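You operate a simulated robot arm through the tools that you are given. There is no shell and no other tool. Be economical: measure what you need, move in short steps, check, and stop when the job is done.

The job below is to be done with a simulated two-armed robot. You get a single attempt, and the scene is never put back.

TASK
Bottle the grey jug's sample and seal it.
Fine: hold the beige bottle with one hand while the red cap comes off and goes on again; tip in all of the sample and put the jug back. Set down upright: grey jug.

It is judged by the outcome, as a careful person would: the job done as asked, and still so three seconds after it is handed in. It fails if anything else is knocked over, pushed out of place, dropped, spilled or broken. A push-on lid holds only when it is set on centred and level and pressed home; a screw cap is set on level and turned clockwise until tight.

THE ROBOT
Two 7-joint arms with two-finger parallel grippers on one trunk, on a base that drives. Base frame: it is fixed to the floor where the robot stands at the start and does not move with it; the origin is under the middle of the robot, x ahead of it, y to its left, z up. Readings come in mm, degrees, newtons and seconds.
The left shoulder is at the start at [70, 163, 1145], the right one opposite. With the tool pointing down near the work surface each hand reaches from about 380 to 880 mm from the robot's upright axis, wherever it stands, measured 20 degrees to its own side. Places, roughly: top of the sample cabinet [700, -100, 800]. Payload 3.43 kg a hand.
The TCP of each hand is the grasp point between the finger pads, 34 mm short of the fingertips. In the tool frame z runs along the fingers and y along their closing line. Largest opening 128 mm; finger width 24, thickness 12; the body of the gripper, 48 by 130 mm, starts 96 mm behind the TCP.
Orientation is told as [roll, pitch, yaw] about the base's x, y, z axes, in that order, counted from this pose: with the fingers straight down and closing along the base's y, the tool's x points along the base's -x, its y along +y and its z along -z.

THE INTERFACE
- The arms move only by the tool nudge_tool. It takes "left_motion", "right_motion" or both (then of equal length, played together; a hand with none holds still); each is text: rows parted by semicolons, each of 7 numbers parted by spaces: the gripper command, from -1 (fully open) to 1 (shut), values between in proportion, then the shift along the base's x, y, z in units of 30 mm (1.0 is 30 mm), then the turn, a rotation vector about the base's x, y, z in units of 5 degrees (1.0 is 5 degrees). In form: fingers tx ty tz ax ay az; .... A call has 1 to 20 rows; each row shifts and turns the commanded pose from where the row before left it. A call with a number of a shift or a turn outside -1 to 1 is refused whole. A row lasts 0.2 s, in which the tool goes at most 50 mm and 8.6 degrees; a call with a longer step from one row to the next is refused whole, and so is a gripper value outside its range. A pose out of reach is approached as far as the arm can. The call stops where the force on the tool passes 40 N (or 10 N more than at its start, if that is more) or the arm is blocked; 0.2 s more then pass. The fingers move at their own pace (about 153 mm/s each) and stop on an object; they squeeze with about 25 N. The grip force told is the motor's: it shows also when the fingers shut on nothing. Time passes only in rows, and 0.2 s behind the last, so rows that do not move let the fingers close. It gives the time, the measured TCP pose, the force on the tool (base axes), the opening and the grip force at its end, in the units of the frame above (readings bear some noise), with the torque about the TCP (base axes, N m) and any sound that the robot's microphone picked up.
- Cameras (640 x 400 px; columns grow to the right, rows downward): "scene" is now at [130.1, -39, 1381.4]; the picture's right is [-0.43, -0.90, 0.00], its down [-0.46, 0.22, -0.86] and it looks along [0.78, -0.37, -0.51] (base axes); focal length 214 px, centre (320, 200). "left" rides on the left gripper at [76, 11, -160] in its tool frame; the picture's right is [-0.15, 0.99, 0.00], its down [-0.88, -0.13, -0.46] and it looks along [-0.45, -0.07, 0.89] (tool axes); focal length 234 px, centre (320, 200). "right" rides on the right gripper at [76, -11, -160] in its tool frame; the picture's right is [0.15, 0.99, 0.00], its down [-0.88, 0.13, -0.46] and it looks along [-0.45, 0.07, 0.89] (tool axes); focal length 234 px, centre (320, 200). There is no depth. A picture from a camera that has moved, and an enlarged one, comes with that camera's place and axes in the base frame and with its lens.
- grab_frame(camera): a new picture of that camera. The clock stands still meanwhile.
- lift_body(by): slides the trunk up (or, below 0, down) by that many mm; the arms and the scene camera ride with it, the base frame stays. It gives what a move gives, with no picture.
- steer(legs): drives the robot by 1 to 6 legs, each [ahead, left, turn to the left] in mm, mm and degrees, along the robot's own axes; the way and the turn of a leg run together, so that a leg with both is an arc; at most 1500 mm and 180 degrees a leg. The arms and the cameras ride along, it lands a little off, and it stops where it bumps. It gives what a move gives.
- turn_head(pan, tilt): turns the head with the scene camera to pan (to the left, within 86 degrees either way) and tilt (down, from -29 to 69), counted from straight ahead of the robot. It gives what a move gives.
- zoom(camera, box): a new picture of the part [left, top, right, bottom] of that camera's present view, enlarged. The clock stands still meanwhile.
- hand_in(): hands the job in; it is judged then, once.

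Go step by step. Nothing tells you exact positions but the pictures and the camera data: compare them with the known pose of the tool, close in by small moves and look again before you grip or let go. The budget is 120 turns and 88 pictures, counting those below and the enlarged ones. Unless the task says otherwise, let go and move clear before handing in, and close with one line.

The tools are called after "Call:" as name(argument=value, ...) on one line, values as JSON. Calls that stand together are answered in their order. nudge_tool: Moves the arms, as the interface text tells. Its arguments: {"type":"object","properties":{"left_motion":{"type":"string"},"right_motion":{"type":"string"}},"required":[]} The other tools are called the same way: lift_body (by) slides the trunk up or down; steer (legs) drives the base; turn_head (pan, tilt) turns the head that bears the scene camera; grab_frame (camera) takes a picture; zoom (camera, box) takes an enlarged picture of a part of a camera's view; hand_in () hands the job in.

At the start:

```text
time: 0.0
left_tcp_pos: [561.1, 54.7, 1202.9]
left_ee_rot: [0.1, 0.0, 0.0]
left_ft_force: [0.1, -0.5, -1.0]
left_moment: [0.02, -0.04, 0.03]
left_gripper_width: 127.8
left_gripper_force: 0.1
right_tcp_pos: [458.3, -388.6, 1267.2]
right_ee_rot: [-0.1, 0.0, 0.0]
right_ft_force: [0.4, 0.4, -0.1]
right_moment: [0.02, 0.01, -0.03]
right_gripper_width: 127.9
right_gripper_force: 0.1
trunk travel left (down, up): [-625.0, 315.0]
robot x, y, heading: [-1.4, -0.7, -0.1]
head pan, tilt: [-25.5, 30.6]
```

scene: 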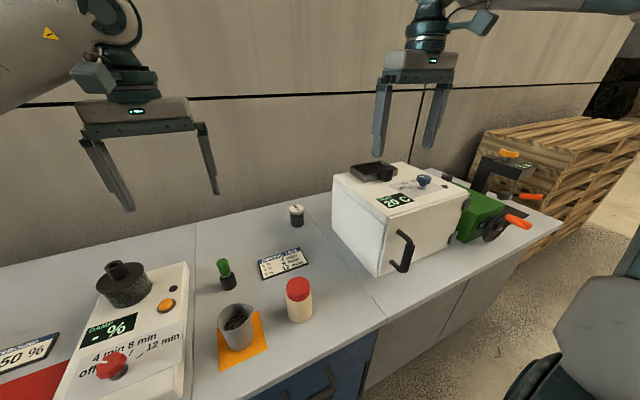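
right: 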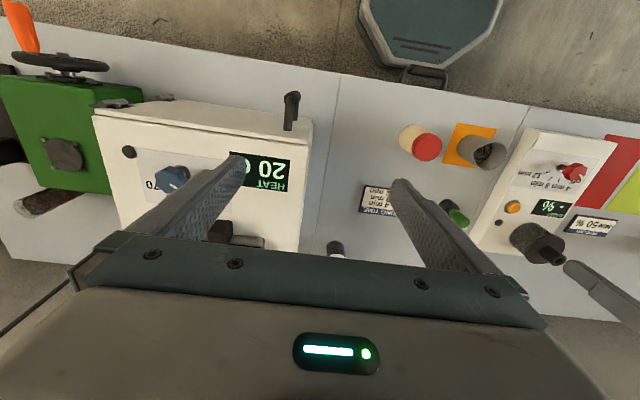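
left: 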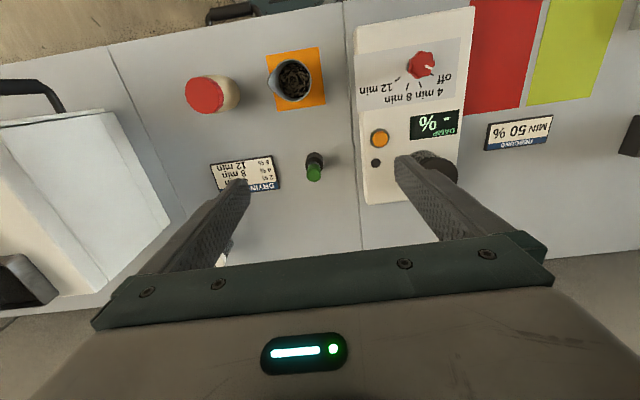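

The beige bottle with the red cap is near [480,-140], and the grey jug on its orange mat near [475,20]. I'll look closer at both before moving.

Call:
zoom(camera="scene", box=[190, 190, 350, 390])

Call:
zoom(camera="left", box=[160, 20, 360, 200])

Call:
zoom(camera="right", box=[340, 90, 540, 260])

```text
2.00 times, centred on (270, 290) of scene
camera zoom: at [130.1, -39.0, 1381.4], right [-0.43, -0.9, 0.0], down [-0.46, 0.22, -0.86], along [0.78, -0.37, -0.51], focal length 429 px, centre (420, 20)
```

zoom: 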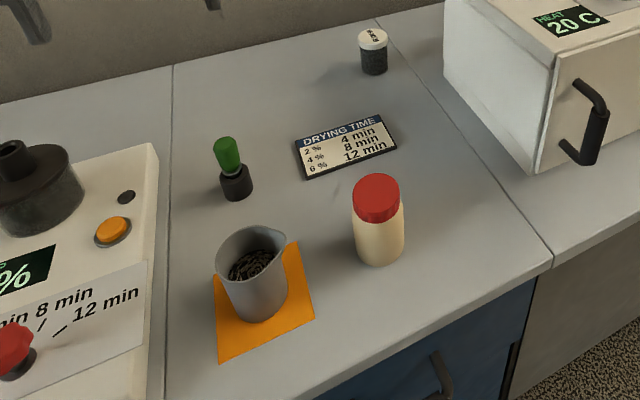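

```text
2.22 times, centred on (260, 110) of left
camera zoom: at [484.5, 66.9, 1362.6], right [0.15, 0.99, 0.0], down [0.88, -0.13, 0.46], along [0.45, -0.07, -0.89], focal length 520 px, centre (453, 400)
```

zoom: 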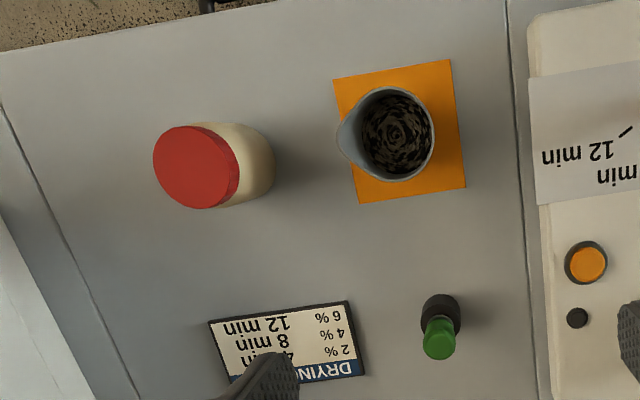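

```text
2.35 times, centred on (440, 175) of right
camera zoom: at [380.9, -401.3, 1426.5], right [-0.15, 0.99, 0.0], down [0.88, 0.13, 0.46], along [0.45, 0.07, -0.89], focal length 551 px, centre (38, 259)
```

zoom: 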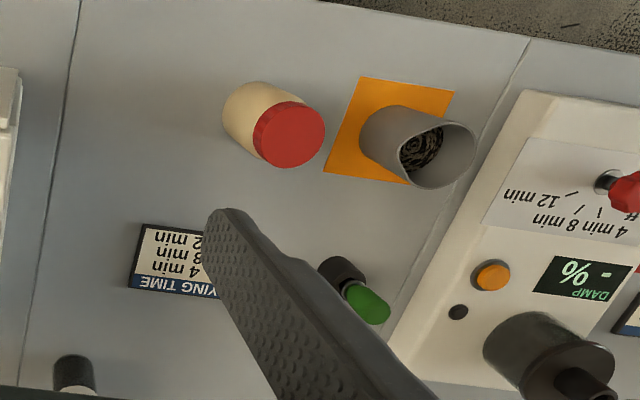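

The cap top comes out at about [477,-143,904] and the jug rim centre at [476,18,890], with the spout towards -y. I'll check the cap's type and size from closer views.

Call:
zoom(camera="scene", box=[270, 260, 330, 330])

Call:
zoom(camera="scene", box=[205, 290, 285, 380])

```text
5.71 times, centred on (300, 295) of scene
camera zoom: at [130.1, -39.0, 1381.4], right [-0.43, -0.9, 0.0], down [-0.46, 0.22, -0.86], along [0.78, -0.37, -0.51], focal length 1226 px, centre (434, -343)
```

zoom: 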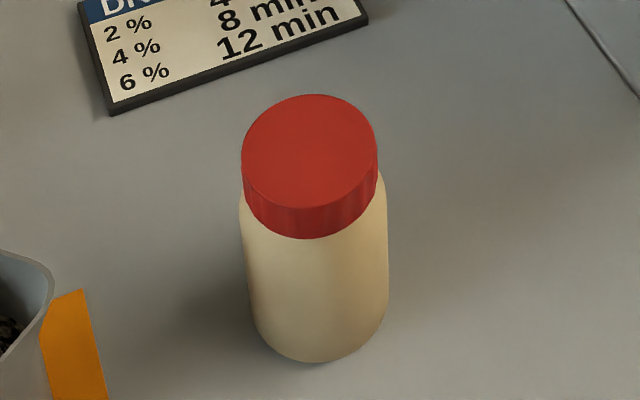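

```text
4.44 times, centred on (245, 335) of scene
camera zoom: at [130.1, -39.0, 1381.4], right [-0.43, -0.9, 0.0], down [-0.46, 0.22, -0.86], along [0.78, -0.37, -0.51], focal length 953 px, centre (653, -400)
```

zoom: 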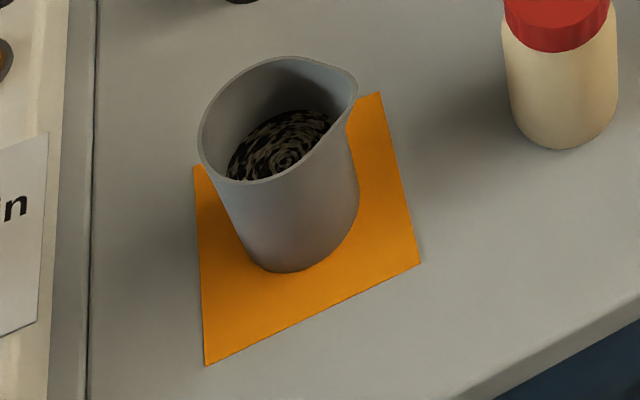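

The cap is ribbed, about 62 mm across and 22 mm tall, so probably a screw cap; the body is about 69 mm and the jug about 70 mm at mid-height. I'll back the base off a little so both arms can work horizontally.

Call:
steer(legs=[[-150, -50, 0]])

```text
time: 1.4
left_tcp_pos: [413.5, 4.0, 1201.5]
left_ee_rot: [-0.1, 0.1, -0.1]
left_ft_force: [-0.5, -0.1, 1.1]
left_moment: [0.01, 0.03, 0.02]
left_gripper_width: 128.2
left_gripper_force: 0.1
right_tcp_pos: [307.0, -440.9, 1266.9]
right_ee_rot: [0.0, 0.1, -0.1]
right_ft_force: [0.6, 0.4, 0.8]
right_moment: [0.0, 0.01, 0.01]
right_gripper_width: 127.8
right_gripper_force: 0.0
trunk travel left (down, up): [-625.0, 315.0]
robot x, y, heading: [-149.6, -51.8, -0.1]
head pan, tilt: [-25.5, 30.6]
```

I'll turn the right hand to yaw -90 while bringing it towards the gap between bottle and oven.

Call:
nudge_tool(right_motion="-1 0.21 0.2 -0.2 0 0 -1;-1 0.21 0.2 -0.2 0 0 -1;-1 0.21 0.2 -0.2 0 0 -1;-1 0.21 0.2 -0.2 0 0 -1;-1 0.21 0.2 -0.2 0 0 -1;-1 0.21 0.2 -0.2 0 0 -1;-1 0.21 0.2 -0.2 0 0 -1;-1 0.21 0.2 -0.2 0 0 -1;-1 0.21 0.2 -0.2 0 0 -1;-1 0.21 0.2 -0.2 0 0 -1;-1 0.21 0.2 -0.2 0 0 -1;-1 0.21 0.2 -0.2 0 0 -1;-1 0.21 0.2 -0.2 0 0 -1;-1 0.21 0.2 -0.2 0 0 -1;-1 0.21 0.2 -0.2 0 0 -1;-1 0.21 0.2 -0.2 0 0 -1;-1 0.21 0.2 -0.2 0 0 -1;-1 0.21 0.2 -0.2 0 0 -1")

```text
time: 5.2
left_tcp_pos: [413.1, 2.9, 1203.2]
left_ee_rot: [0.0, 0.2, -0.1]
left_ft_force: [0.1, 0.9, -0.2]
left_moment: [-0.04, 0.0, -0.04]
left_gripper_width: 127.7
left_gripper_force: 0.2
right_tcp_pos: [422.0, -335.2, 1158.6]
right_ee_rot: [0.0, 0.0, -90.2]
right_ft_force: [0.4, 0.2, -0.3]
right_moment: [0.02, 0.05, 0.01]
right_gripper_width: 127.9
right_gripper_force: 0.0
trunk travel left (down, up): [-625.0, 315.0]
robot x, y, heading: [-150.4, -51.3, -0.5]
head pan, tilt: [-25.5, 30.6]
```

Yaw reached. Next I tilt the tool 60° so the fingers point to +y and slightly down, and lower to a staging point.

Call:
nudge_tool(right_motion="-1 0.153 0.12 -0.5 1 0 0;-1 0.153 0.12 -0.5 1 0 0;-1 0.153 0.12 -0.5 1 0 0;-1 0.153 0.12 -0.5 1 0 0;-1 0.153 0.12 -0.5 1 0 0;-1 0.153 0.12 -0.5 1 0 0;-1 0.153 0.12 -0.5 1 0 0;-1 0.153 0.12 -0.5 1 0 0;-1 0.153 0.12 -0.5 1 0 0;-1 0.153 0.12 -0.5 1 0 0;-1 0.153 0.12 -0.5 1 0 0;-1 0.153 0.12 -0.5 1 0 0")

Call:
grab_frame(camera="scene")

Call:
grab_frame(camera="right")

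```text
time: 7.5
left_tcp_pos: [409.1, 2.1, 1202.9]
left_ee_rot: [0.0, -0.1, -0.2]
left_ft_force: [0.8, 0.3, -0.4]
left_moment: [0.03, 0.06, 0.01]
left_gripper_width: 128.0
left_gripper_force: 0.1
right_tcp_pos: [463.6, -296.7, 1014.7]
right_ee_rot: [0.4, 51.8, -89.6]
right_ft_force: [-21.8, 0.0, 14.2]
right_moment: [-1.55, -0.74, -2.33]
right_gripper_width: 128.1
right_gripper_force: 0.1
trunk travel left (down, up): [-625.0, 315.0]
robot x, y, heading: [-151.8, -52.8, -0.2]
head pan, tilt: [-25.5, 30.6]
stopped in row 11 (right hand): the force on the tool passed its limit (the readings are from after the stop); the commanded pose is now the measured one
```

```text
79 pictures are left
camera scene: at [-22.2, -89.8, 1381.8], right [-0.43, -0.9, 0.0], down [-0.46, 0.22, -0.86], along [0.78, -0.37, -0.51], focal length 214 px, centre (320, 200)
```

scene: 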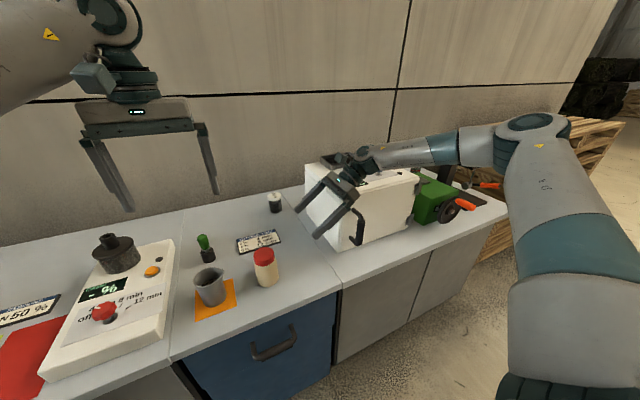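

```text
78 pictures are left
camera right: at [451.7, -373.9, 1172.2], right [0.99, 0.09, 0.12], down [0.13, -0.9, -0.41], along [0.07, 0.42, -0.9], focal length 234 px, centre (320, 200)
```

right: 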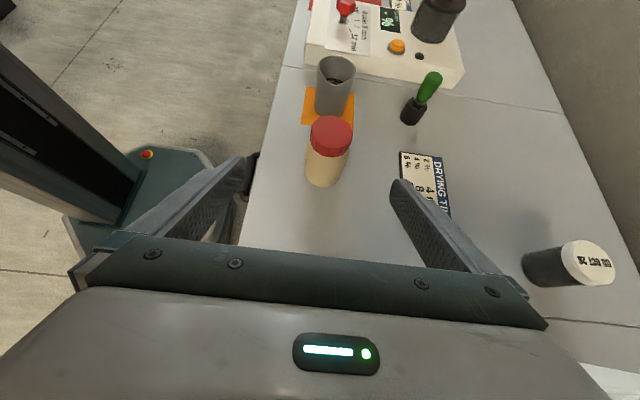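

The wrist bumped something, likely the oven top, since the forearm passes over it. I'll back up and out, then check the oven.

Call:
nudge_tool(right_motion="-1 -0.3 0.3 0.6 0 0 0;-1 -0.3 0.3 0.8 0 0 0;-1 -0.3 0.3 0.8 0 0 0;-1 -0.3 0.3 0.8 0 0 0")

Call:
zoom(camera="scene", box=[260, 100, 500, 270])

```text
time: 8.5
left_tcp_pos: [411.9, 2.9, 1203.1]
left_ee_rot: [0.0, 0.0, -0.1]
left_ft_force: [-0.1, 0.8, 0.8]
left_moment: [-0.01, -0.01, 0.02]
left_gripper_width: 128.0
left_gripper_force: 0.0
right_tcp_pos: [431.4, -258.9, 1102.1]
right_ee_rot: [0.5, 51.6, -89.7]
right_ft_force: [-0.3, 0.8, -0.3]
right_moment: [-0.05, -0.01, -0.01]
right_gripper_width: 128.2
right_gripper_force: 0.1
trunk travel left (down, up): [-625.0, 315.0]
robot x, y, heading: [-149.1, -47.5, -0.3]
head pan, tilt: [-25.5, 30.6]
```

```text
2.35 times, centred on (380, 185) of scene
camera zoom: at [-20.4, -89.1, 1381.5], right [-0.43, -0.9, 0.0], down [-0.46, 0.22, -0.86], along [0.78, -0.37, -0.51], focal length 505 px, centre (179, 235)
```

zoom: 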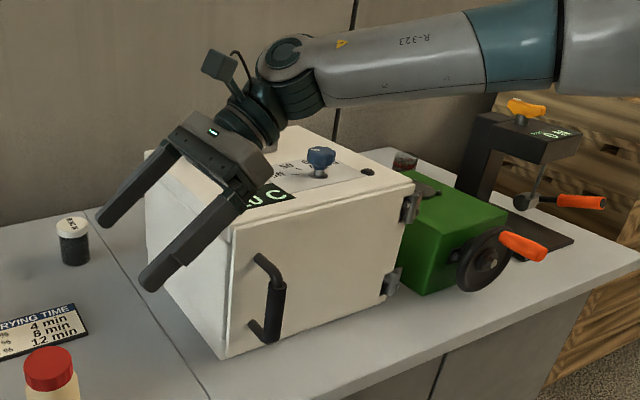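

I'll swing the right hand's yaw back to a diagonal approach (pointing +x+y), which takes the forearm off the oven.

Call:
nudge_tool(right_motion="-1 -0.2 0 0.2 0 0 1;-1 -0.2 0 0.2 0 0 1;-1 -0.2 0 0.2 0 0 1;-1 -0.2 0 0 0 0 1;-1 -0.2 0 0 0 0 1;-1 -0.2 0 0 0 0 1;-1 -0.2 0 0 0 0 1;-1 -0.2 0 0 0 0 1;-1 -0.2 0 0 0 0 1;-1 -0.2 0 0 0 0 1")

Call:
grab_frame(camera="scene")

```text
time: 10.7
left_tcp_pos: [412.3, 3.4, 1202.5]
left_ee_rot: [0.0, 0.1, -0.1]
left_ft_force: [0.4, 0.6, -0.6]
left_moment: [-0.02, 0.03, 0.0]
left_gripper_width: 128.1
left_gripper_force: 0.1
right_tcp_pos: [372.3, -260.3, 1118.7]
right_ee_rot: [0.5, 51.6, -39.6]
right_ft_force: [-0.5, -0.5, 0.2]
right_moment: [-0.03, 0.01, 0.0]
right_gripper_width: 128.4
right_gripper_force: 0.1
trunk travel left (down, up): [-625.0, 315.0]
robot x, y, heading: [-148.5, -52.3, -0.0]
head pan, tilt: [-25.5, 30.6]
```

```text
76 pictures are left
camera scene: at [-19.1, -89.4, 1381.4], right [-0.43, -0.9, 0.0], down [-0.46, 0.22, -0.86], along [0.78, -0.37, -0.51], focal length 214 px, centre (320, 200)
```

scene: 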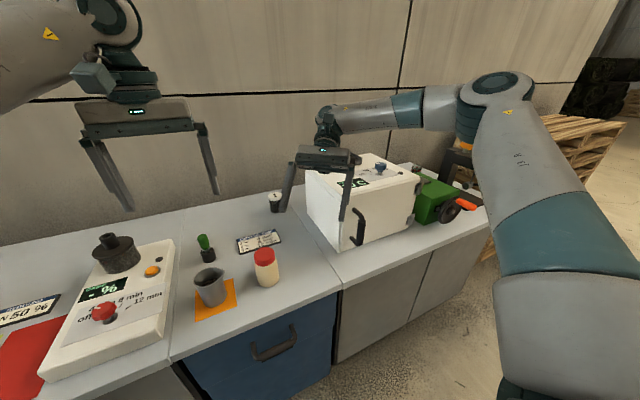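

I turned the wrong way: the fingers now point back towards the robot. I'll return the tool to vertical, then yaw positive and tilt forward-left with the camera below.

Call:
nudge_tool(right_motion="-1 0 -0.1 0.1 -0.657 -0.794 0;-1 0 -0.1 0.1 -0.657 -0.794 0;-1 0 -0.1 0.1 -0.657 -0.794 0;-1 0 -0.1 0.1 -0.657 -0.794 0;-1 0 -0.1 0.1 -0.657 -0.794 0;-1 0 -0.1 0.1 -0.657 -0.794 0;-1 0 -0.1 0.1 -0.657 -0.794 0;-1 0 -0.1 0.1 -0.657 -0.794 0;-1 0 -0.1 0.1 -0.657 -0.794 0;-1 0 -0.1 0.1 -0.657 -0.794 0")

Call:
nudge_tool(right_motion="-1 0 0 0 0 0 1;-1 0 0 0 0 0 1;-1 0 0 0 0 0 1;-1 0 0 0 0 0 1;-1 0 0 0 0 0 1;-1 0 0 0 0 0 1;-1 0 0 0 0 0 1;-1 0 0 0 0 0 1;-1 0 0 0 0 0 1;-1 0 0 0 0 0 1;-1 0 0 0 0 0 1;-1 0 0 0 0 0 1;-1 0 0 0 0 0 1;-1 0 0 0 0 0 1;-1 0 0 0 0 0 1;-1 0 0 0 0 0 1;-1 0 0 0 0 0 1;-1 0 0 0 0 0 1;-1 0 0 0 0 0 1")

Call:
nudge_tool(right_motion="-1 0 0 -0.2 0.82 -0.57 0;-1 0 0 -0.2 0.82 -0.57 0;-1 0 0 -0.2 0.82 -0.57 0;-1 0 0 -0.2 0.82 -0.57 0;-1 0 0 -0.2 0.82 -0.57 0;-1 0 0 -0.2 0.82 -0.57 0;-1 0 0 -0.2 0.82 -0.57 0;-1 0 0 -0.2 0.82 -0.57 0;-1 0 0 -0.2 0.82 -0.57 0;-1 0 0 -0.2 0.82 -0.57 0;-1 0 0 -0.2 0.82 -0.57 0")

Call:
grab_frame(camera="scene")

Call:
grab_frame(camera="right")

```text
time: 12.9
left_tcp_pos: [411.1, 3.3, 1203.1]
left_ee_rot: [0.1, 0.0, -0.2]
left_ft_force: [0.4, 0.3, 0.0]
left_moment: [-0.02, -0.05, 0.0]
left_gripper_width: 128.2
left_gripper_force: 0.1
right_tcp_pos: [370.7, -289.4, 1149.6]
right_ee_rot: [0.6, 0.0, -39.8]
right_ft_force: [-0.8, 0.8, 0.3]
right_moment: [-0.01, 0.02, 0.0]
right_gripper_width: 128.0
right_gripper_force: 0.1
trunk travel left (down, up): [-625.0, 315.0]
robot x, y, heading: [-151.8, -46.7, 0.1]
head pan, tilt: [-25.5, 30.6]
```

```text
time: 16.9
left_tcp_pos: [415.0, 3.4, 1202.9]
left_ee_rot: [0.0, 0.1, -0.1]
left_ft_force: [0.9, -0.1, 0.2]
left_moment: [-0.01, 0.03, -0.02]
left_gripper_width: 128.0
left_gripper_force: 0.1
right_tcp_pos: [372.4, -289.9, 1149.6]
right_ee_rot: [0.4, 0.2, 55.5]
right_ft_force: [0.4, -0.6, 0.2]
right_moment: [0.0, -0.01, -0.04]
right_gripper_width: 128.2
right_gripper_force: 0.0
trunk travel left (down, up): [-625.0, 315.0]
robot x, y, heading: [-154.5, -50.0, -0.1]
head pan, tilt: [-25.5, 30.6]
```

```text
time: 19.3
left_tcp_pos: [413.0, 2.6, 1202.6]
left_ee_rot: [0.0, 0.1, -0.1]
left_ft_force: [-0.1, -0.9, 0.1]
left_moment: [0.0, 0.0, 0.0]
left_gripper_width: 127.8
left_gripper_force: 0.1
right_tcp_pos: [356.4, -261.9, 1083.0]
right_ee_rot: [0.1, -54.9, 55.3]
right_ft_force: [-0.2, 0.4, 0.3]
right_moment: [0.01, 0.01, 0.0]
right_gripper_width: 127.8
right_gripper_force: 0.1
right hand out of reach, approached as far as the arm can: row 6, 7, 8, 9, 10, 11
trunk travel left (down, up): [-625.0, 315.0]
robot x, y, heading: [-148.7, -53.2, -0.1]
head pan, tilt: [-25.5, 30.6]
```

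```text
75 pictures are left
camera scene: at [-19.8, -90.5, 1381.5], right [-0.43, -0.9, 0.0], down [-0.46, 0.22, -0.86], along [0.78, -0.37, -0.51], focal length 214 px, centre (320, 200)
```

scene: 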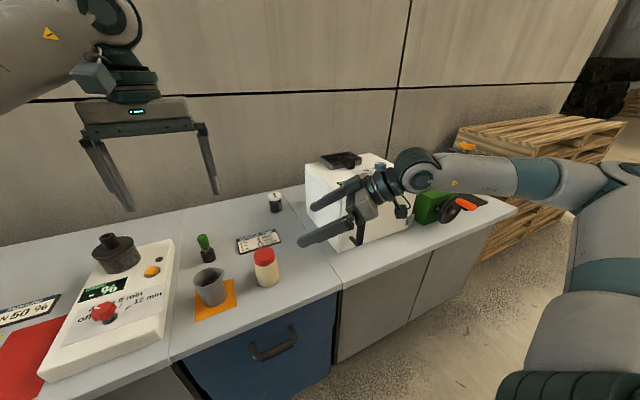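

```text
74 pictures are left
camera right: at [266.9, -412.1, 1112.3], right [-0.86, 0.49, -0.12], down [-0.03, 0.18, 0.98], along [0.51, 0.85, -0.14], focal length 234 px, centre (320, 200)
```

right: 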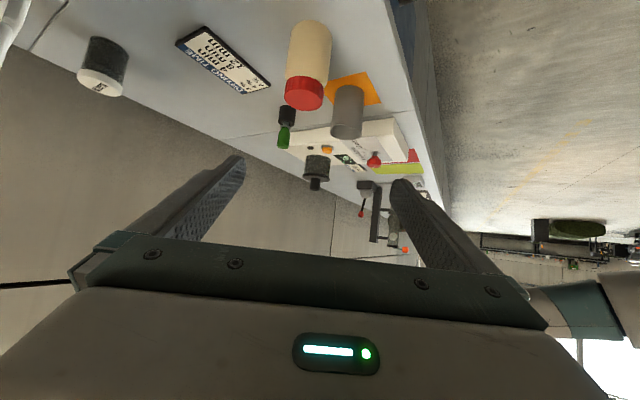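

The tool now points forward-left and down at about [0.47,0.67,-0.57]. I'll descend to a staging point 110 mm short of the bottle.

Call:
nudge_tool(right_motion="-1 0.38 0.25 -1 0 0 0;-1 0.38 0.25 -1 0 0 0;-1 0.38 0.25 -1 0 0 0;-1 0.38 0.25 -1 0 0 0;-1 0.38 0.25 -1 0 0 0;-1 0.38 0.25 -1 0 0 0")

Call:
grab_frame(camera="scene")

Call:
grab_frame(camera="right")

```text
time: 20.7
left_tcp_pos: [413.6, 2.1, 1203.0]
left_ee_rot: [0.0, 0.1, -0.1]
left_ft_force: [0.5, 0.4, -0.7]
left_moment: [0.0, 0.07, -0.03]
left_gripper_width: 128.0
left_gripper_force: 0.1
right_tcp_pos: [427.2, -220.1, 908.4]
right_ee_rot: [0.5, -54.5, 55.4]
right_ft_force: [1.9, -0.3, 1.0]
right_moment: [-0.02, 0.01, 0.01]
right_gripper_width: 128.2
right_gripper_force: 0.0
right hand out of reach, approached as far as the arm can: row 6
trunk travel left (down, up): [-625.0, 315.0]
robot x, y, heading: [-151.2, -51.5, -0.3]
head pan, tilt: [-25.5, 30.6]
```

```text
73 pictures are left
camera scene: at [-18.4, -88.9, 1381.3], right [-0.43, -0.9, 0.0], down [-0.46, 0.22, -0.86], along [0.77, -0.37, -0.51], focal length 214 px, centre (320, 200)
```

scene: 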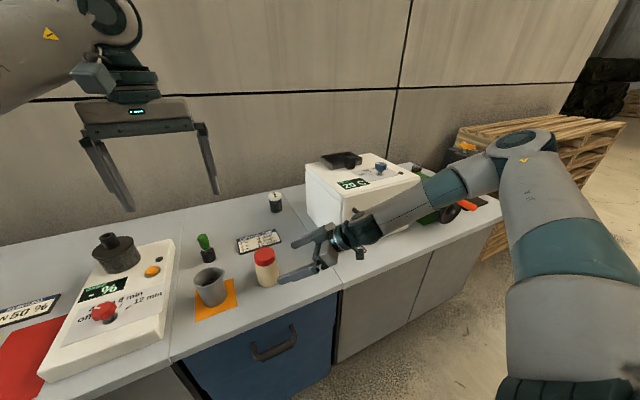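

```text
72 pictures are left
camera right: at [337.4, -369.3, 938.5], right [-0.87, 0.49, -0.11], down [-0.02, 0.19, 0.98], along [0.5, 0.85, -0.15], focal length 234 px, centre (320, 200)
```

right: 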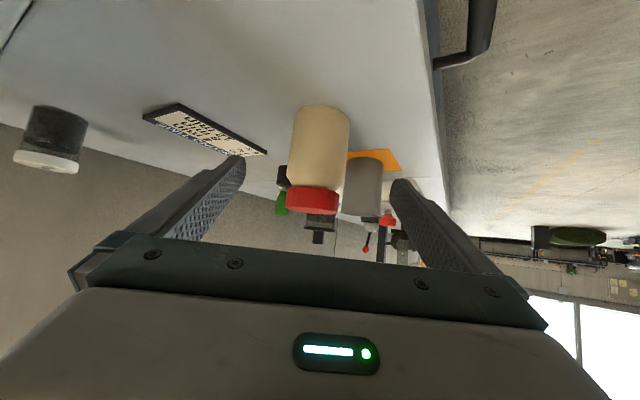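

The bottle is centred between the fingers. I'll advance onto it along the tool axis.

Call:
nudge_tool(right_motion="-1 0.42 0.64 -0.53 0 0 0;-1 0.42 0.64 -0.53 0 0 0;-1 0.42 0.64 -0.53 0 0 0")

Call:
grab_frame(camera="right")

Call:
zoom(camera="scene", box=[180, 210, 380, 330])

```text
time: 21.5
left_tcp_pos: [412.4, 3.4, 1202.7]
left_ee_rot: [0.0, 0.0, -0.1]
left_ft_force: [1.4, 0.5, 0.3]
left_moment: [-0.01, 0.01, 0.0]
left_gripper_width: 128.1
left_gripper_force: 0.0
right_tcp_pos: [462.9, -185.3, 922.3]
right_ee_rot: [0.3, -54.5, 55.4]
right_ft_force: [-0.9, -0.6, -0.1]
right_moment: [0.0, 0.01, 0.01]
right_gripper_width: 128.2
right_gripper_force: 0.0
right hand out of reach, approached as far as the arm can: row 1, 2, 3
trunk travel left (down, up): [-625.0, 315.0]
robot x, y, heading: [-147.5, -50.9, 0.0]
head pan, tilt: [-25.5, 30.6]
```

```text
71 pictures are left
camera right: at [373.8, -334.9, 953.5], right [-0.87, 0.49, -0.12], down [-0.03, 0.19, 0.98], along [0.5, 0.85, -0.15], focal length 234 px, centre (320, 200)
```

right: 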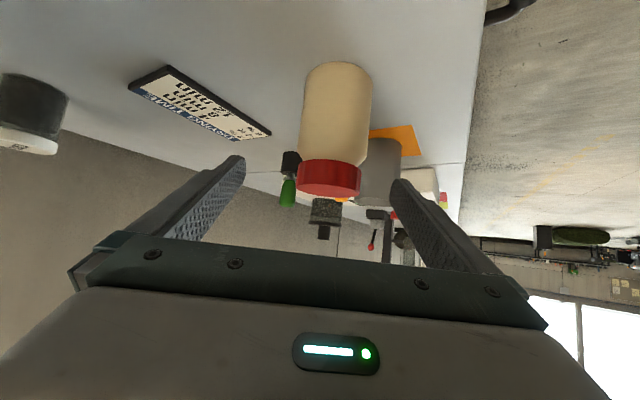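

```text
3.20 times, centred on (280, 270) of scene
camera zoom: at [-19.1, -89.3, 1381.4], right [-0.43, -0.9, 0.0], down [-0.46, 0.22, -0.86], along [0.78, -0.37, -0.51], focal length 686 px, centre (448, -24)
```

zoom: 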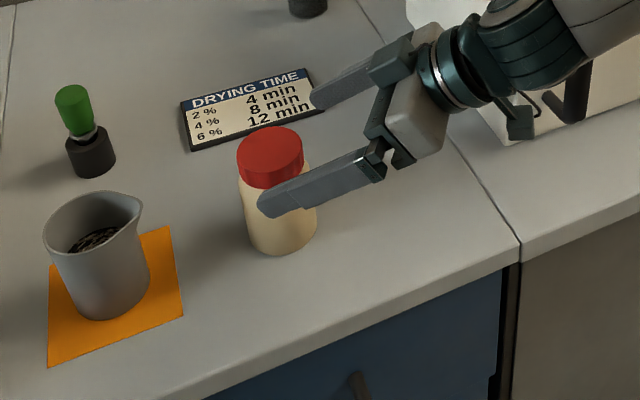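

The arm can't get lower in this orientation, so I'll slide the trunk down 75 mm; the fingers straddle the bottle with about 15 mm to spare.

Call:
lift_body(by=-75)

Call:
nudge_tool(right_motion="-1 0.1 0.5 0 0 0 0;-1 0.1 0.4 0 0 0 0")

Call:
grab_frame(camera="right")

Call:
zoom(camera="scene", box=[180, 180, 380, 300])

```text
time: 22.6
left_tcp_pos: [412.0, 2.2, 1128.6]
left_ee_rot: [0.0, 0.1, 0.0]
left_ft_force: [-0.6, 0.1, -0.3]
left_moment: [-0.02, -0.02, 0.02]
left_gripper_width: 128.3
left_gripper_force: 0.1
right_tcp_pos: [462.2, -186.2, 848.9]
right_ee_rot: [0.3, -54.4, 55.6]
right_ft_force: [-0.4, 0.4, 0.2]
right_moment: [0.01, 0.02, 0.02]
right_gripper_width: 127.8
right_gripper_force: 0.1
trunk travel left (down, up): [-550.0, 390.0]
robot x, y, heading: [-147.1, -50.0, -0.3]
head pan, tilt: [-25.5, 30.6]
```

```text
time: 23.2
left_tcp_pos: [412.2, 2.6, 1128.4]
left_ee_rot: [0.0, 0.0, -0.1]
left_ft_force: [-0.3, -0.3, -0.3]
left_moment: [0.01, -0.02, -0.01]
left_gripper_width: 128.0
left_gripper_force: 0.0
right_tcp_pos: [469.3, -160.8, 854.2]
right_ee_rot: [0.4, -54.2, 55.4]
right_ft_force: [-0.1, 0.0, -0.3]
right_moment: [-0.01, -0.02, -0.04]
right_gripper_width: 128.3
right_gripper_force: 0.0
right hand out of reach, approached as far as the arm can: row 2
trunk travel left (down, up): [-550.0, 390.0]
robot x, y, heading: [-153.8, -51.2, -0.1]
head pan, tilt: [-25.5, 30.6]
```

```text
69 pictures are left
camera right: at [379.8, -310.3, 885.5], right [-0.87, 0.49, -0.11], down [-0.02, 0.19, 0.98], along [0.5, 0.85, -0.15], focal length 234 px, centre (320, 200)
```

right: 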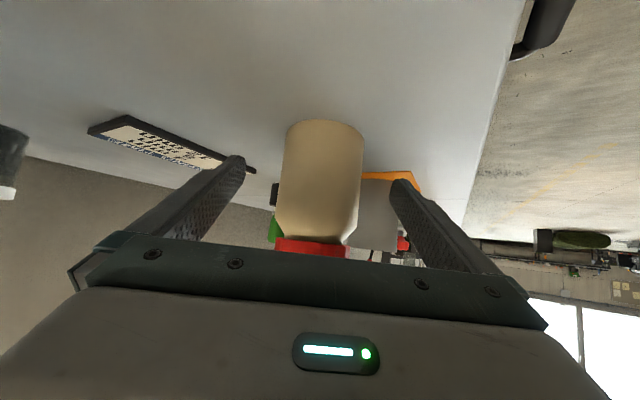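

```text
3.20 times, centred on (280, 240) of scene
camera zoom: at [-19.5, -89.7, 1306.4], right [-0.43, -0.9, 0.0], down [-0.46, 0.22, -0.86], along [0.78, -0.37, -0.51], focal length 686 px, centre (448, 72)
```

zoom: 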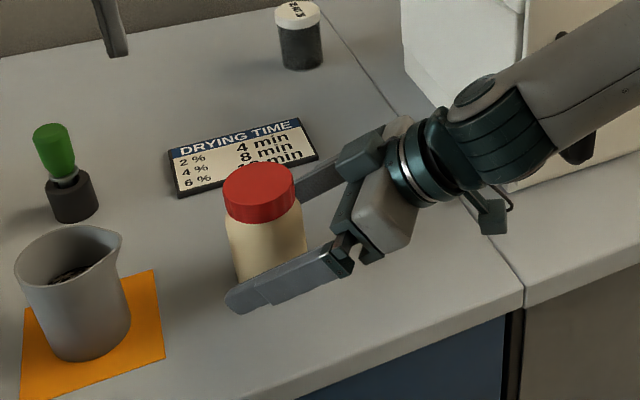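

Nearly there; the bottle axis is about 20 mm ahead of the TCP. One more small trunk drop and advance, then check.

Call:
lift_body(by=-12)

Call:
nudge_tool(right_motion="-1 0.2 0.25 0 0 0 0;-1 0.15 0.3 0 0 0 0")

```text
time: 23.8
left_tcp_pos: [412.2, 3.2, 1115.1]
left_ee_rot: [0.0, 0.1, 0.0]
left_ft_force: [0.6, -0.5, 0.5]
left_moment: [0.01, -0.01, -0.01]
left_gripper_width: 127.9
left_gripper_force: 0.0
right_tcp_pos: [469.6, -161.2, 842.7]
right_ee_rot: [0.3, -54.2, 55.4]
right_ft_force: [-0.3, 0.3, 0.1]
right_moment: [0.0, -0.01, 0.01]
right_gripper_width: 128.1
right_gripper_force: 0.1
trunk travel left (down, up): [-538.0, 402.0]
robot x, y, heading: [-151.6, -52.5, -0.3]
head pan, tilt: [-25.5, 30.6]
```

```text
time: 24.4
left_tcp_pos: [411.2, 2.0, 1116.0]
left_ee_rot: [0.0, -0.1, -0.1]
left_ft_force: [0.3, 0.3, 0.4]
left_moment: [-0.01, 0.01, 0.0]
left_gripper_width: 127.8
left_gripper_force: 0.1
right_tcp_pos: [478.9, -144.5, 845.7]
right_ee_rot: [0.5, -54.0, 55.4]
right_ft_force: [-0.2, 0.3, 0.3]
right_moment: [0.02, -0.01, -0.03]
right_gripper_width: 128.0
right_gripper_force: 0.1
trunk travel left (down, up): [-538.0, 402.0]
robot x, y, heading: [-146.9, -48.3, -0.2]
head pan, tilt: [-25.5, 30.6]
```

The TCP is on the bottle axis. Closing the right fingers.

Call:
nudge_tool(right_motion="-0.4 0 0 0 0 0 0;0 0 0 0 0 0 0;0.5 0 0 0 0 0 0;1 0 0 0 0 0 0;1 0 0 0 0 0 0;1 0 0 0 0 0 0")

Call:
grab_frame(camera="left")

Call:
zoom(camera="scene", box=[180, 170, 340, 290])

```text
time: 25.8
left_tcp_pos: [411.2, 3.7, 1114.5]
left_ee_rot: [-0.1, -0.1, -0.1]
left_ft_force: [0.0, -0.9, -0.5]
left_moment: [0.01, 0.03, 0.03]
left_gripper_width: 127.9
left_gripper_force: 0.0
right_tcp_pos: [478.1, -146.1, 844.6]
right_ee_rot: [0.4, -54.0, 55.3]
right_ft_force: [0.1, 0.9, 0.8]
right_moment: [-0.04, -0.1, 0.04]
right_gripper_width: 66.3
right_gripper_force: 25.3
trunk travel left (down, up): [-538.0, 402.0]
robot x, y, heading: [-146.1, -49.2, -0.2]
head pan, tilt: [-25.5, 30.6]
```

```text
67 pictures are left
camera left: at [335.7, 15.1, 1275.3], right [0.15, 0.99, 0.0], down [0.88, -0.13, 0.46], along [0.45, -0.07, -0.89], focal length 234 px, centre (320, 200)
```

left: 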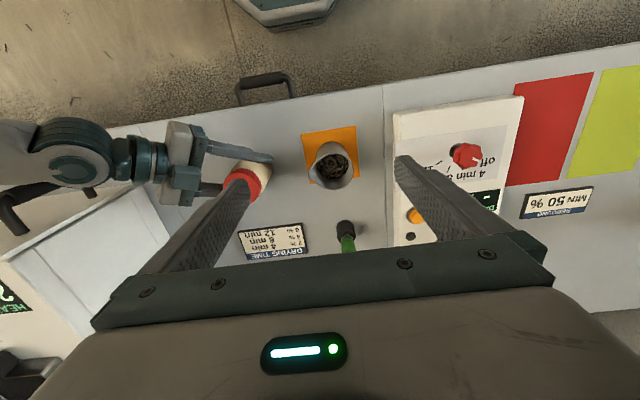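

```text
3.33 times, centred on (260, 230) of scene
camera zoom: at [-19.4, -89.8, 1294.4], right [-0.43, -0.9, 0.0], down [-0.46, 0.22, -0.86], along [0.78, -0.37, -0.51], focal length 715 px, centre (520, 100)
```

zoom: 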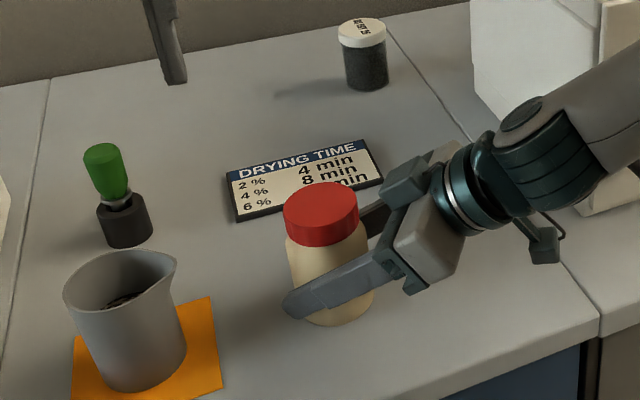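

The bottle is gripped (66 mm). Next I bring the left hand above the cap with yaw -75° so it can turn counter-clockwise a long way.

Call:
nudge_tool(left_motion="-0.34 0.149 -0.329 -0.25 0 0 -1;-0.34 0.149 -0.329 -0.25 0 0 -1;-0.34 0.149 -0.329 -0.25 0 0 -1;-0.34 0.149 -0.329 -0.25 0 0 -1;-0.34 0.149 -0.329 -0.25 0 0 -1;-0.34 0.149 -0.329 -0.25 0 0 -1;-0.34 0.149 -0.329 -0.25 0 0 -1;-0.34 0.149 -0.329 -0.25 0 0 -1;-0.34 0.149 -0.329 -0.25 0 0 -1;-0.34 0.149 -0.329 -0.25 0 0 -1;-0.34 0.149 -0.329 -0.25 0 0 -1;-0.34 0.149 -0.329 -0.25 0 0 -1;-0.34 0.149 -0.329 -0.25 0 0 -1;-0.34 0.149 -0.329 -0.25 0 0 -1;-0.34 0.149 -0.329 -0.25 0 0 -1")

Call:
grab_frame(camera="left")

Call:
grab_frame(camera="scene")

```text
time: 29.0
left_tcp_pos: [471.4, -116.5, 1015.8]
left_ee_rot: [-0.2, 0.0, -64.6]
left_ft_force: [0.0, 0.5, 0.0]
left_moment: [0.02, 0.0, -0.02]
left_gripper_width: 85.7
left_gripper_force: 0.0
left hand out of reach, approached as far as the arm can: row 13, 14, 15
right_tcp_pos: [478.8, -144.7, 845.5]
right_ee_rot: [0.3, -54.0, 55.4]
right_ft_force: [0.6, -0.4, 1.5]
right_moment: [-0.07, -0.11, 0.0]
right_gripper_width: 66.1
right_gripper_force: 24.7
trunk travel left (down, up): [-538.0, 402.0]
robot x, y, heading: [-149.1, -50.6, -0.0]
head pan, tilt: [-25.5, 30.6]
```

```text
65 pictures are left
camera left: at [448.5, -41.4, 1174.8], right [0.96, 0.29, 0.0], down [0.26, -0.85, 0.46], along [0.13, -0.44, -0.89], focal length 234 px, centre (320, 200)
```

left: 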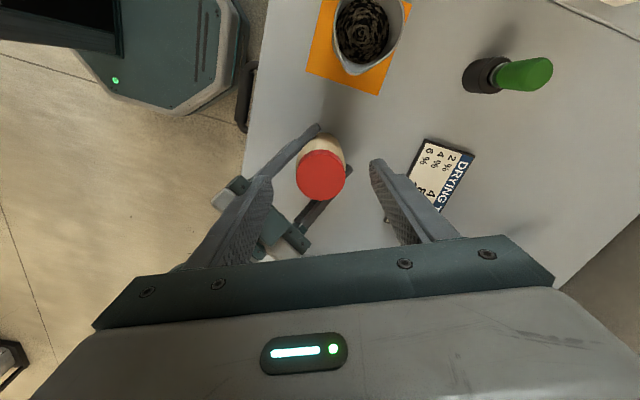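

```text
64 pictures are left
camera scene: at [-19.6, -89.9, 1294.4], right [-0.43, -0.9, 0.0], down [-0.46, 0.22, -0.86], along [0.78, -0.37, -0.51], focal length 214 px, centre (320, 200)
```

scene: 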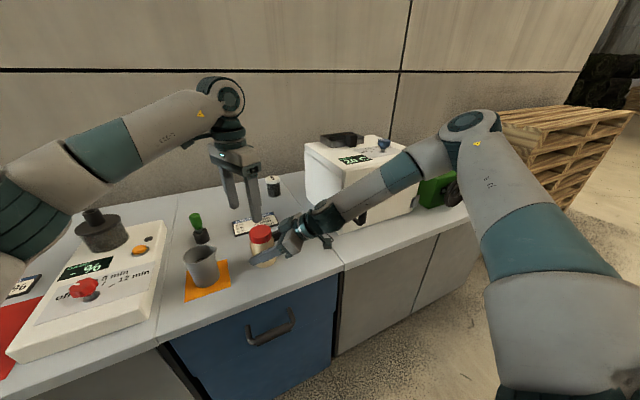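

The cap reads at [478,-142.5]. I'll settle at yaw about -50° centred over it, with the fingers narrowed to 76 mm.

Call:
nudge_tool(left_motion="-0.19 0.08 -0.29 0 0 0 1;-0.19 0.08 -0.29 -0.3 0 0 1;-0.19 0.07 -0.29 -0.4 0 0 1;-0.19 0 0 -0.5 0 0 0;-0.19 0 0 -0.4 0 0 0")

Call:
grab_frame(camera="left")

Call:
zoom(camera="scene", box=[180, 130, 340, 290])

```text
time: 30.2
left_tcp_pos: [478.8, -142.9, 968.2]
left_ee_rot: [-0.2, 0.0, -49.5]
left_ft_force: [-0.2, 0.6, -0.5]
left_moment: [0.01, 0.03, 0.01]
left_gripper_width: 76.0
left_gripper_force: 0.1
right_tcp_pos: [478.9, -145.7, 845.8]
right_ee_rot: [0.5, -54.0, 55.4]
right_ft_force: [0.3, 0.7, 0.7]
right_moment: [-0.06, -0.06, -0.01]
right_gripper_width: 66.4
right_gripper_force: 25.2
trunk travel left (down, up): [-538.0, 402.0]
robot x, y, heading: [-150.5, -48.5, -0.2]
head pan, tilt: [-25.5, 30.6]
```

```text
63 pictures are left
camera left: at [437.1, -76.4, 1126.8], right [0.85, 0.53, 0.0], down [0.47, -0.75, 0.46], along [0.24, -0.39, -0.89], focal length 234 px, centre (320, 200)
```

left: 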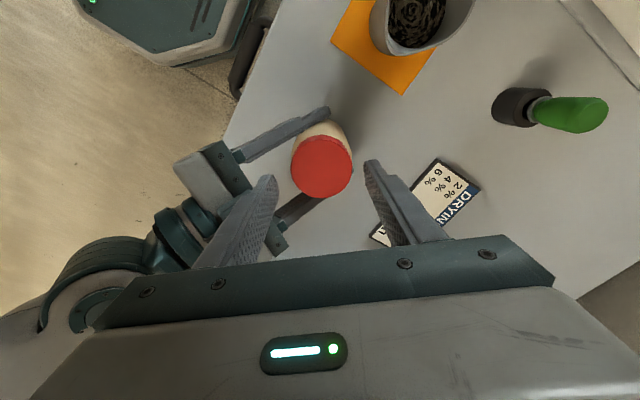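

```text
2.50 times, centred on (260, 210) of scene
camera zoom: at [-19.5, -89.9, 1294.4], right [-0.43, -0.9, 0.0], down [-0.46, 0.22, -0.86], along [0.78, -0.37, -0.51], focal length 536 px, centre (470, 175)
```

zoom: 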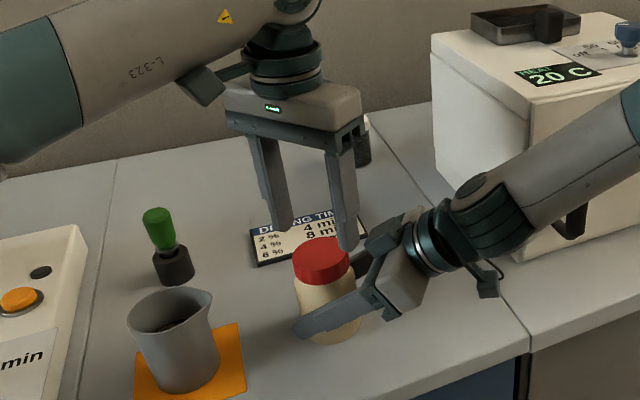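

Centred on the cap. Descending so the fingertips reach just above the cap's lower edge, then closing.

Call:
nudge_tool(left_motion="-0.19 -0.01 0 -0.55 0 0 0;-0.19 -0.01 0 -0.55 0 0 0;-0.19 0 0 -0.5 0 0 0;-0.1 0 0 0 0 0 0;0.1 0 0 0 0 0 0;0.5 0 0 0 0 0 0;1 0 0 0 0 0 0;1 0 0 0 0 0 0")

Call:
zoom(camera="scene", box=[220, 150, 320, 270])

```text
time: 32.0
left_tcp_pos: [478.4, -141.8, 920.4]
left_ee_rot: [0.0, -0.1, -49.5]
left_ft_force: [10.4, 9.8, -1.1]
left_moment: [0.32, -0.24, 0.03]
left_gripper_width: 58.7
left_gripper_force: 24.4
right_tcp_pos: [479.0, -146.3, 844.5]
right_ee_rot: [0.5, -53.9, 55.4]
right_ft_force: [-8.6, -8.6, 4.5]
right_moment: [0.3, -0.48, 0.05]
right_gripper_width: 66.2
right_gripper_force: 25.4
trunk travel left (down, up): [-538.0, 402.0]
robot x, y, heading: [-150.8, -48.1, -0.1]
head pan, tilt: [-25.5, 30.6]
```

```text
3.33 times, centred on (270, 210) of scene
camera zoom: at [-19.6, -89.8, 1294.4], right [-0.43, -0.9, 0.0], down [-0.46, 0.22, -0.86], along [0.78, -0.37, -0.51], focal length 715 px, centre (487, 167)
```

zoom: 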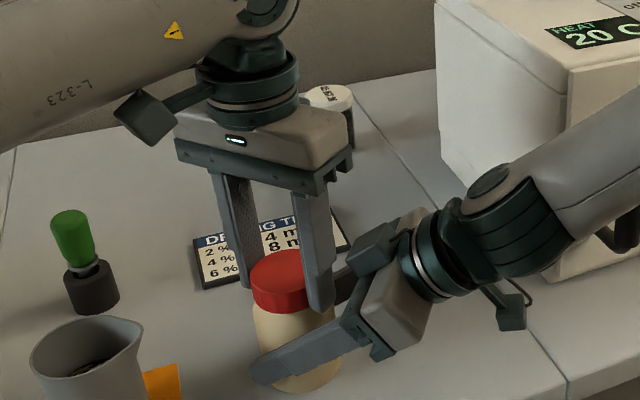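

Gripped at 59 mm with a sideways load of about 14 N, meaning the grip is slightly off centre. I'll shift 2 mm to relieve it and try a first 20° counter-clockwise turn.

Call:
nudge_tool(left_motion="1 0.06 0.06 0 0 0 0;1 0 0 0 0 0 0")

Call:
nudge_tool(left_motion="1 0 0 0 0 0 0.8;1 0 0 0 0 0 0.8;1 0 0 0 0 0 0.8;1 0 0 0 0 0 0.8;1 0 0 0 0 0 0.8")

```text
time: 32.6
left_tcp_pos: [478.2, -142.4, 919.8]
left_ee_rot: [-0.4, 0.0, -49.7]
left_ft_force: [0.1, 1.7, 0.0]
left_moment: [0.3, -0.2, 0.01]
left_gripper_width: 58.6
left_gripper_force: 25.1
right_tcp_pos: [480.0, -145.5, 844.7]
right_ee_rot: [0.4, -54.0, 55.3]
right_ft_force: [-1.0, -1.0, 0.9]
right_moment: [-0.25, 0.25, -0.02]
right_gripper_width: 66.7
right_gripper_force: 25.4
trunk travel left (down, up): [-538.0, 402.0]
robot x, y, heading: [-155.1, -54.2, -0.1]
head pan, tilt: [-25.5, 30.6]
```

```text
time: 33.8
left_tcp_pos: [478.0, -142.8, 918.8]
left_ee_rot: [-0.4, 0.0, -29.5]
left_ft_force: [-11.2, -11.1, 3.6]
left_moment: [-0.44, 0.41, -0.08]
left_gripper_width: 58.4
left_gripper_force: 24.6
right_tcp_pos: [478.7, -143.6, 844.5]
right_ee_rot: [0.4, -53.9, 55.5]
right_ft_force: [12.3, 11.5, -1.3]
right_moment: [-0.45, 0.33, 0.03]
right_gripper_width: 66.6
right_gripper_force: 24.8
trunk travel left (down, up): [-538.0, 402.0]
robot x, y, heading: [-149.8, -50.7, 0.1]
head pan, tilt: [-25.5, 30.6]
```

It turns with almost no torque. Continuing counter-clockwise in bigger steps.

Call:
nudge_tool(left_motion="1 -0.03 -0.03 0 0 0 1;1 -0.02 -0.02 0 0 0 1;1 0 0 0 0 0 1;1 0 0 0 0 0 1;1 0 0 0 0 0 1;1 0 0 0 0 0 1;1 0 0 0 0 0 1;1 0 0 0 0 0 1;1 0 0 0 0 0 1;1 0 0 0 0 0 1")

Call:
nudge_tool(left_motion="1 0 0 0 0 0 1;1 0 0 0 0 0 1;1 0 0 0 0 0 1;1 0 0 0 0 0 1;1 0 0 0 0 0 1;1 0 0 0 0 0 1;1 0 0 0 0 0 1;1 0 0 0 0 0 1;1 0 0 0 0 0 1;1 0 0 0 0 0 1")

Call:
zoom(camera="scene", box=[220, 150, 320, 270])

```text
time: 36.0
left_tcp_pos: [478.1, -141.8, 919.5]
left_ee_rot: [-0.2, -0.1, 20.5]
left_ft_force: [-4.4, -18.9, 7.8]
left_moment: [-0.58, 0.24, -0.04]
left_gripper_width: 58.4
left_gripper_force: 25.2
right_tcp_pos: [477.4, -144.2, 846.3]
right_ee_rot: [0.4, -54.0, 55.5]
right_ft_force: [6.9, 16.9, 0.2]
right_moment: [-0.62, -0.19, -0.06]
right_gripper_width: 66.0
right_gripper_force: 24.7
trunk travel left (down, up): [-538.0, 402.0]
robot x, y, heading: [-150.0, -51.4, -0.2]
head pan, tilt: [-25.5, 30.6]
```

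```text
time: 38.2
left_tcp_pos: [477.8, -142.9, 922.2]
left_ee_rot: [-0.5, -0.1, 70.6]
left_ft_force: [14.7, -19.7, 13.5]
left_moment: [-0.45, -0.35, -0.1]
left_gripper_width: 58.5
left_gripper_force: 25.0
right_tcp_pos: [477.1, -144.4, 844.7]
right_ee_rot: [0.4, -54.0, 55.6]
right_ft_force: [-12.1, 19.2, 2.0]
right_moment: [-0.51, -0.82, 0.0]
right_gripper_width: 66.6
right_gripper_force: 25.1
trunk travel left (down, up): [-538.0, 402.0]
robot x, y, heading: [-148.5, -54.0, -0.2]
head pan, tilt: [-25.5, 30.6]
```

```text
3.33 times, centred on (270, 210) of scene
camera zoom: at [-20.6, -89.8, 1294.6], right [-0.43, -0.9, 0.0], down [-0.46, 0.22, -0.86], along [0.78, -0.37, -0.51], focal length 715 px, centre (487, 167)
```

zoom: 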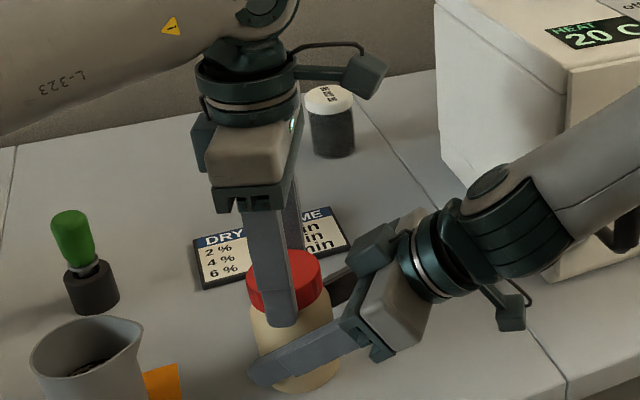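

The cap is rising (upward push), so it is a screw cap. I'll relieve the side load, follow up 2 mm, and keep turning as far as the wrist allows.

Call:
nudge_tool(left_motion="1 0.1 -0.04 0.06 0 0 0;1 0 0 0 0 0 0")

Call:
nudge_tool(left_motion="1 0 0 0.003 0 0 1;1 0 0 0.003 0 0 1;1 0 0 0.003 0 0 1;1 0 0 0.003 0 0 1;1 0 0 0.003 0 0 1;1 0 0 0.003 0 0 1;1 0 0 0.003 0 0 1;1 0 0 0.003 0 0 1;1 0 0 0.003 0 0 1;1 0 0 0.003 0 0 1")

```text
time: 38.8
left_tcp_pos: [479.9, -144.0, 922.2]
left_ee_rot: [-0.2, -0.1, 70.4]
left_ft_force: [2.1, -12.0, 2.9]
left_moment: [-0.28, -0.01, -0.05]
left_gripper_width: 58.6
left_gripper_force: 24.9
right_tcp_pos: [479.8, -145.4, 846.1]
right_ee_rot: [0.3, -54.0, 55.4]
right_ft_force: [-5.4, 13.7, 2.4]
right_moment: [-0.31, -0.02, 0.1]
right_gripper_width: 66.5
right_gripper_force: 25.2
trunk travel left (down, up): [-538.0, 402.0]
robot x, y, heading: [-148.1, -48.2, -0.0]
head pan, tilt: [-25.5, 30.6]
```

```text
time: 41.0
left_tcp_pos: [482.0, -142.3, 922.2]
left_ee_rot: [-0.1, -0.1, 120.4]
left_ft_force: [5.4, -1.1, -5.0]
left_moment: [-0.04, 0.19, -0.03]
left_gripper_width: 58.5
left_gripper_force: 25.3
right_tcp_pos: [480.2, -144.8, 844.7]
right_ee_rot: [0.4, -54.0, 55.4]
right_ft_force: [-4.0, -0.9, 10.5]
right_moment: [0.12, -0.71, 0.01]
right_gripper_width: 66.9
right_gripper_force: 25.1
trunk travel left (down, up): [-538.0, 402.0]
robot x, y, heading: [-147.4, -50.4, -0.1]
head pan, tilt: [-25.5, 30.6]
```

Now at yaw 120° after 170° of turn. I'll continue to the wrist limit and see how the vertical force behaves.

Call:
nudge_tool(left_motion="1 0 0 0 0 0 1;1 0 0 0 0 0 1;1 0 0 0 0 0 1;1 0 0 0 0 0 1;1 0 0 0 0 0 1;1 0 0 0 0 0 1;1 0 0 0 0 0 1;1 0 0 0 0 0 1")

```text
time: 42.8
left_tcp_pos: [481.5, -142.2, 922.9]
left_ee_rot: [-0.3, 0.0, 160.4]
left_ft_force: [10.1, 5.1, -4.2]
left_moment: [0.33, 0.03, -0.04]
left_gripper_width: 58.5
left_gripper_force: 25.0
right_tcp_pos: [478.6, -145.4, 844.8]
right_ee_rot: [0.5, -53.8, 55.4]
right_ft_force: [-10.6, -8.0, 8.0]
right_moment: [0.22, -0.63, 0.09]
right_gripper_width: 66.6
right_gripper_force: 24.8
trunk travel left (down, up): [-538.0, 402.0]
robot x, y, heading: [-150.4, -51.1, -0.6]
head pan, tilt: [-25.5, 30.6]
```

Still turning freely. I'll go a bit further, then test with a small lift.

Call:
nudge_tool(left_motion="1 0 0 0 0 0 1;1 0 0 0 0 0 1;1 0 0 0 0 0 1;1 0 0 0 0 0 1;1 0 0 0 0 0 1;1 0 0 0 0 0 1;1 0 0 0 0 0 1;1 0 0 0 0 0 1")

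Call:
nudge_tool(left_motion="1 0 0 0.05 0 0 0;1 0 0 0.03 0 0 0")

Call:
zoom(camera="scene", box=[220, 150, 320, 270])

```text
time: 44.6
left_tcp_pos: [482.0, -143.1, 922.3]
left_ee_rot: [-0.1, -0.1, -159.5]
left_ft_force: [-0.3, 0.0, -0.3]
left_moment: [0.01, 0.0, -0.01]
left_gripper_width: 58.3
left_gripper_force: 24.8
right_tcp_pos: [479.9, -145.5, 843.9]
right_ee_rot: [0.5, -53.9, 55.4]
right_ft_force: [0.5, 0.5, -0.4]
right_moment: [0.0, 0.0, 0.0]
right_gripper_width: 66.4
right_gripper_force: 25.0
trunk travel left (down, up): [-538.0, 402.0]
robot x, y, heading: [-148.8, -52.7, -0.1]
head pan, tilt: [-25.5, 30.6]
```

```text
time: 45.2
left_tcp_pos: [481.2, -142.3, 924.9]
left_ee_rot: [-0.2, 0.0, -159.6]
left_ft_force: [0.0, 0.4, -0.4]
left_moment: [-0.02, -0.01, 0.02]
left_gripper_width: 58.3
left_gripper_force: 25.0
right_tcp_pos: [479.7, -144.9, 844.5]
right_ee_rot: [0.4, -54.0, 55.4]
right_ft_force: [0.6, -0.2, -0.8]
right_moment: [0.01, 0.01, 0.02]
right_gripper_width: 66.2
right_gripper_force: 24.7
trunk travel left (down, up): [-538.0, 402.0]
robot x, y, heading: [-151.6, -48.9, -0.1]
head pan, tilt: [-25.5, 30.6]
```

```text
3.33 times, centred on (270, 210) of scene
camera zoom: at [-19.3, -89.9, 1294.4], right [-0.43, -0.9, 0.0], down [-0.46, 0.22, -0.86], along [0.78, -0.37, -0.51], focal length 715 px, centre (487, 167)
```

zoom: 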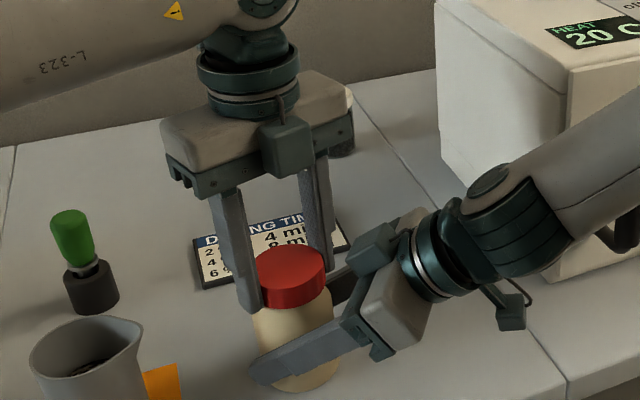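

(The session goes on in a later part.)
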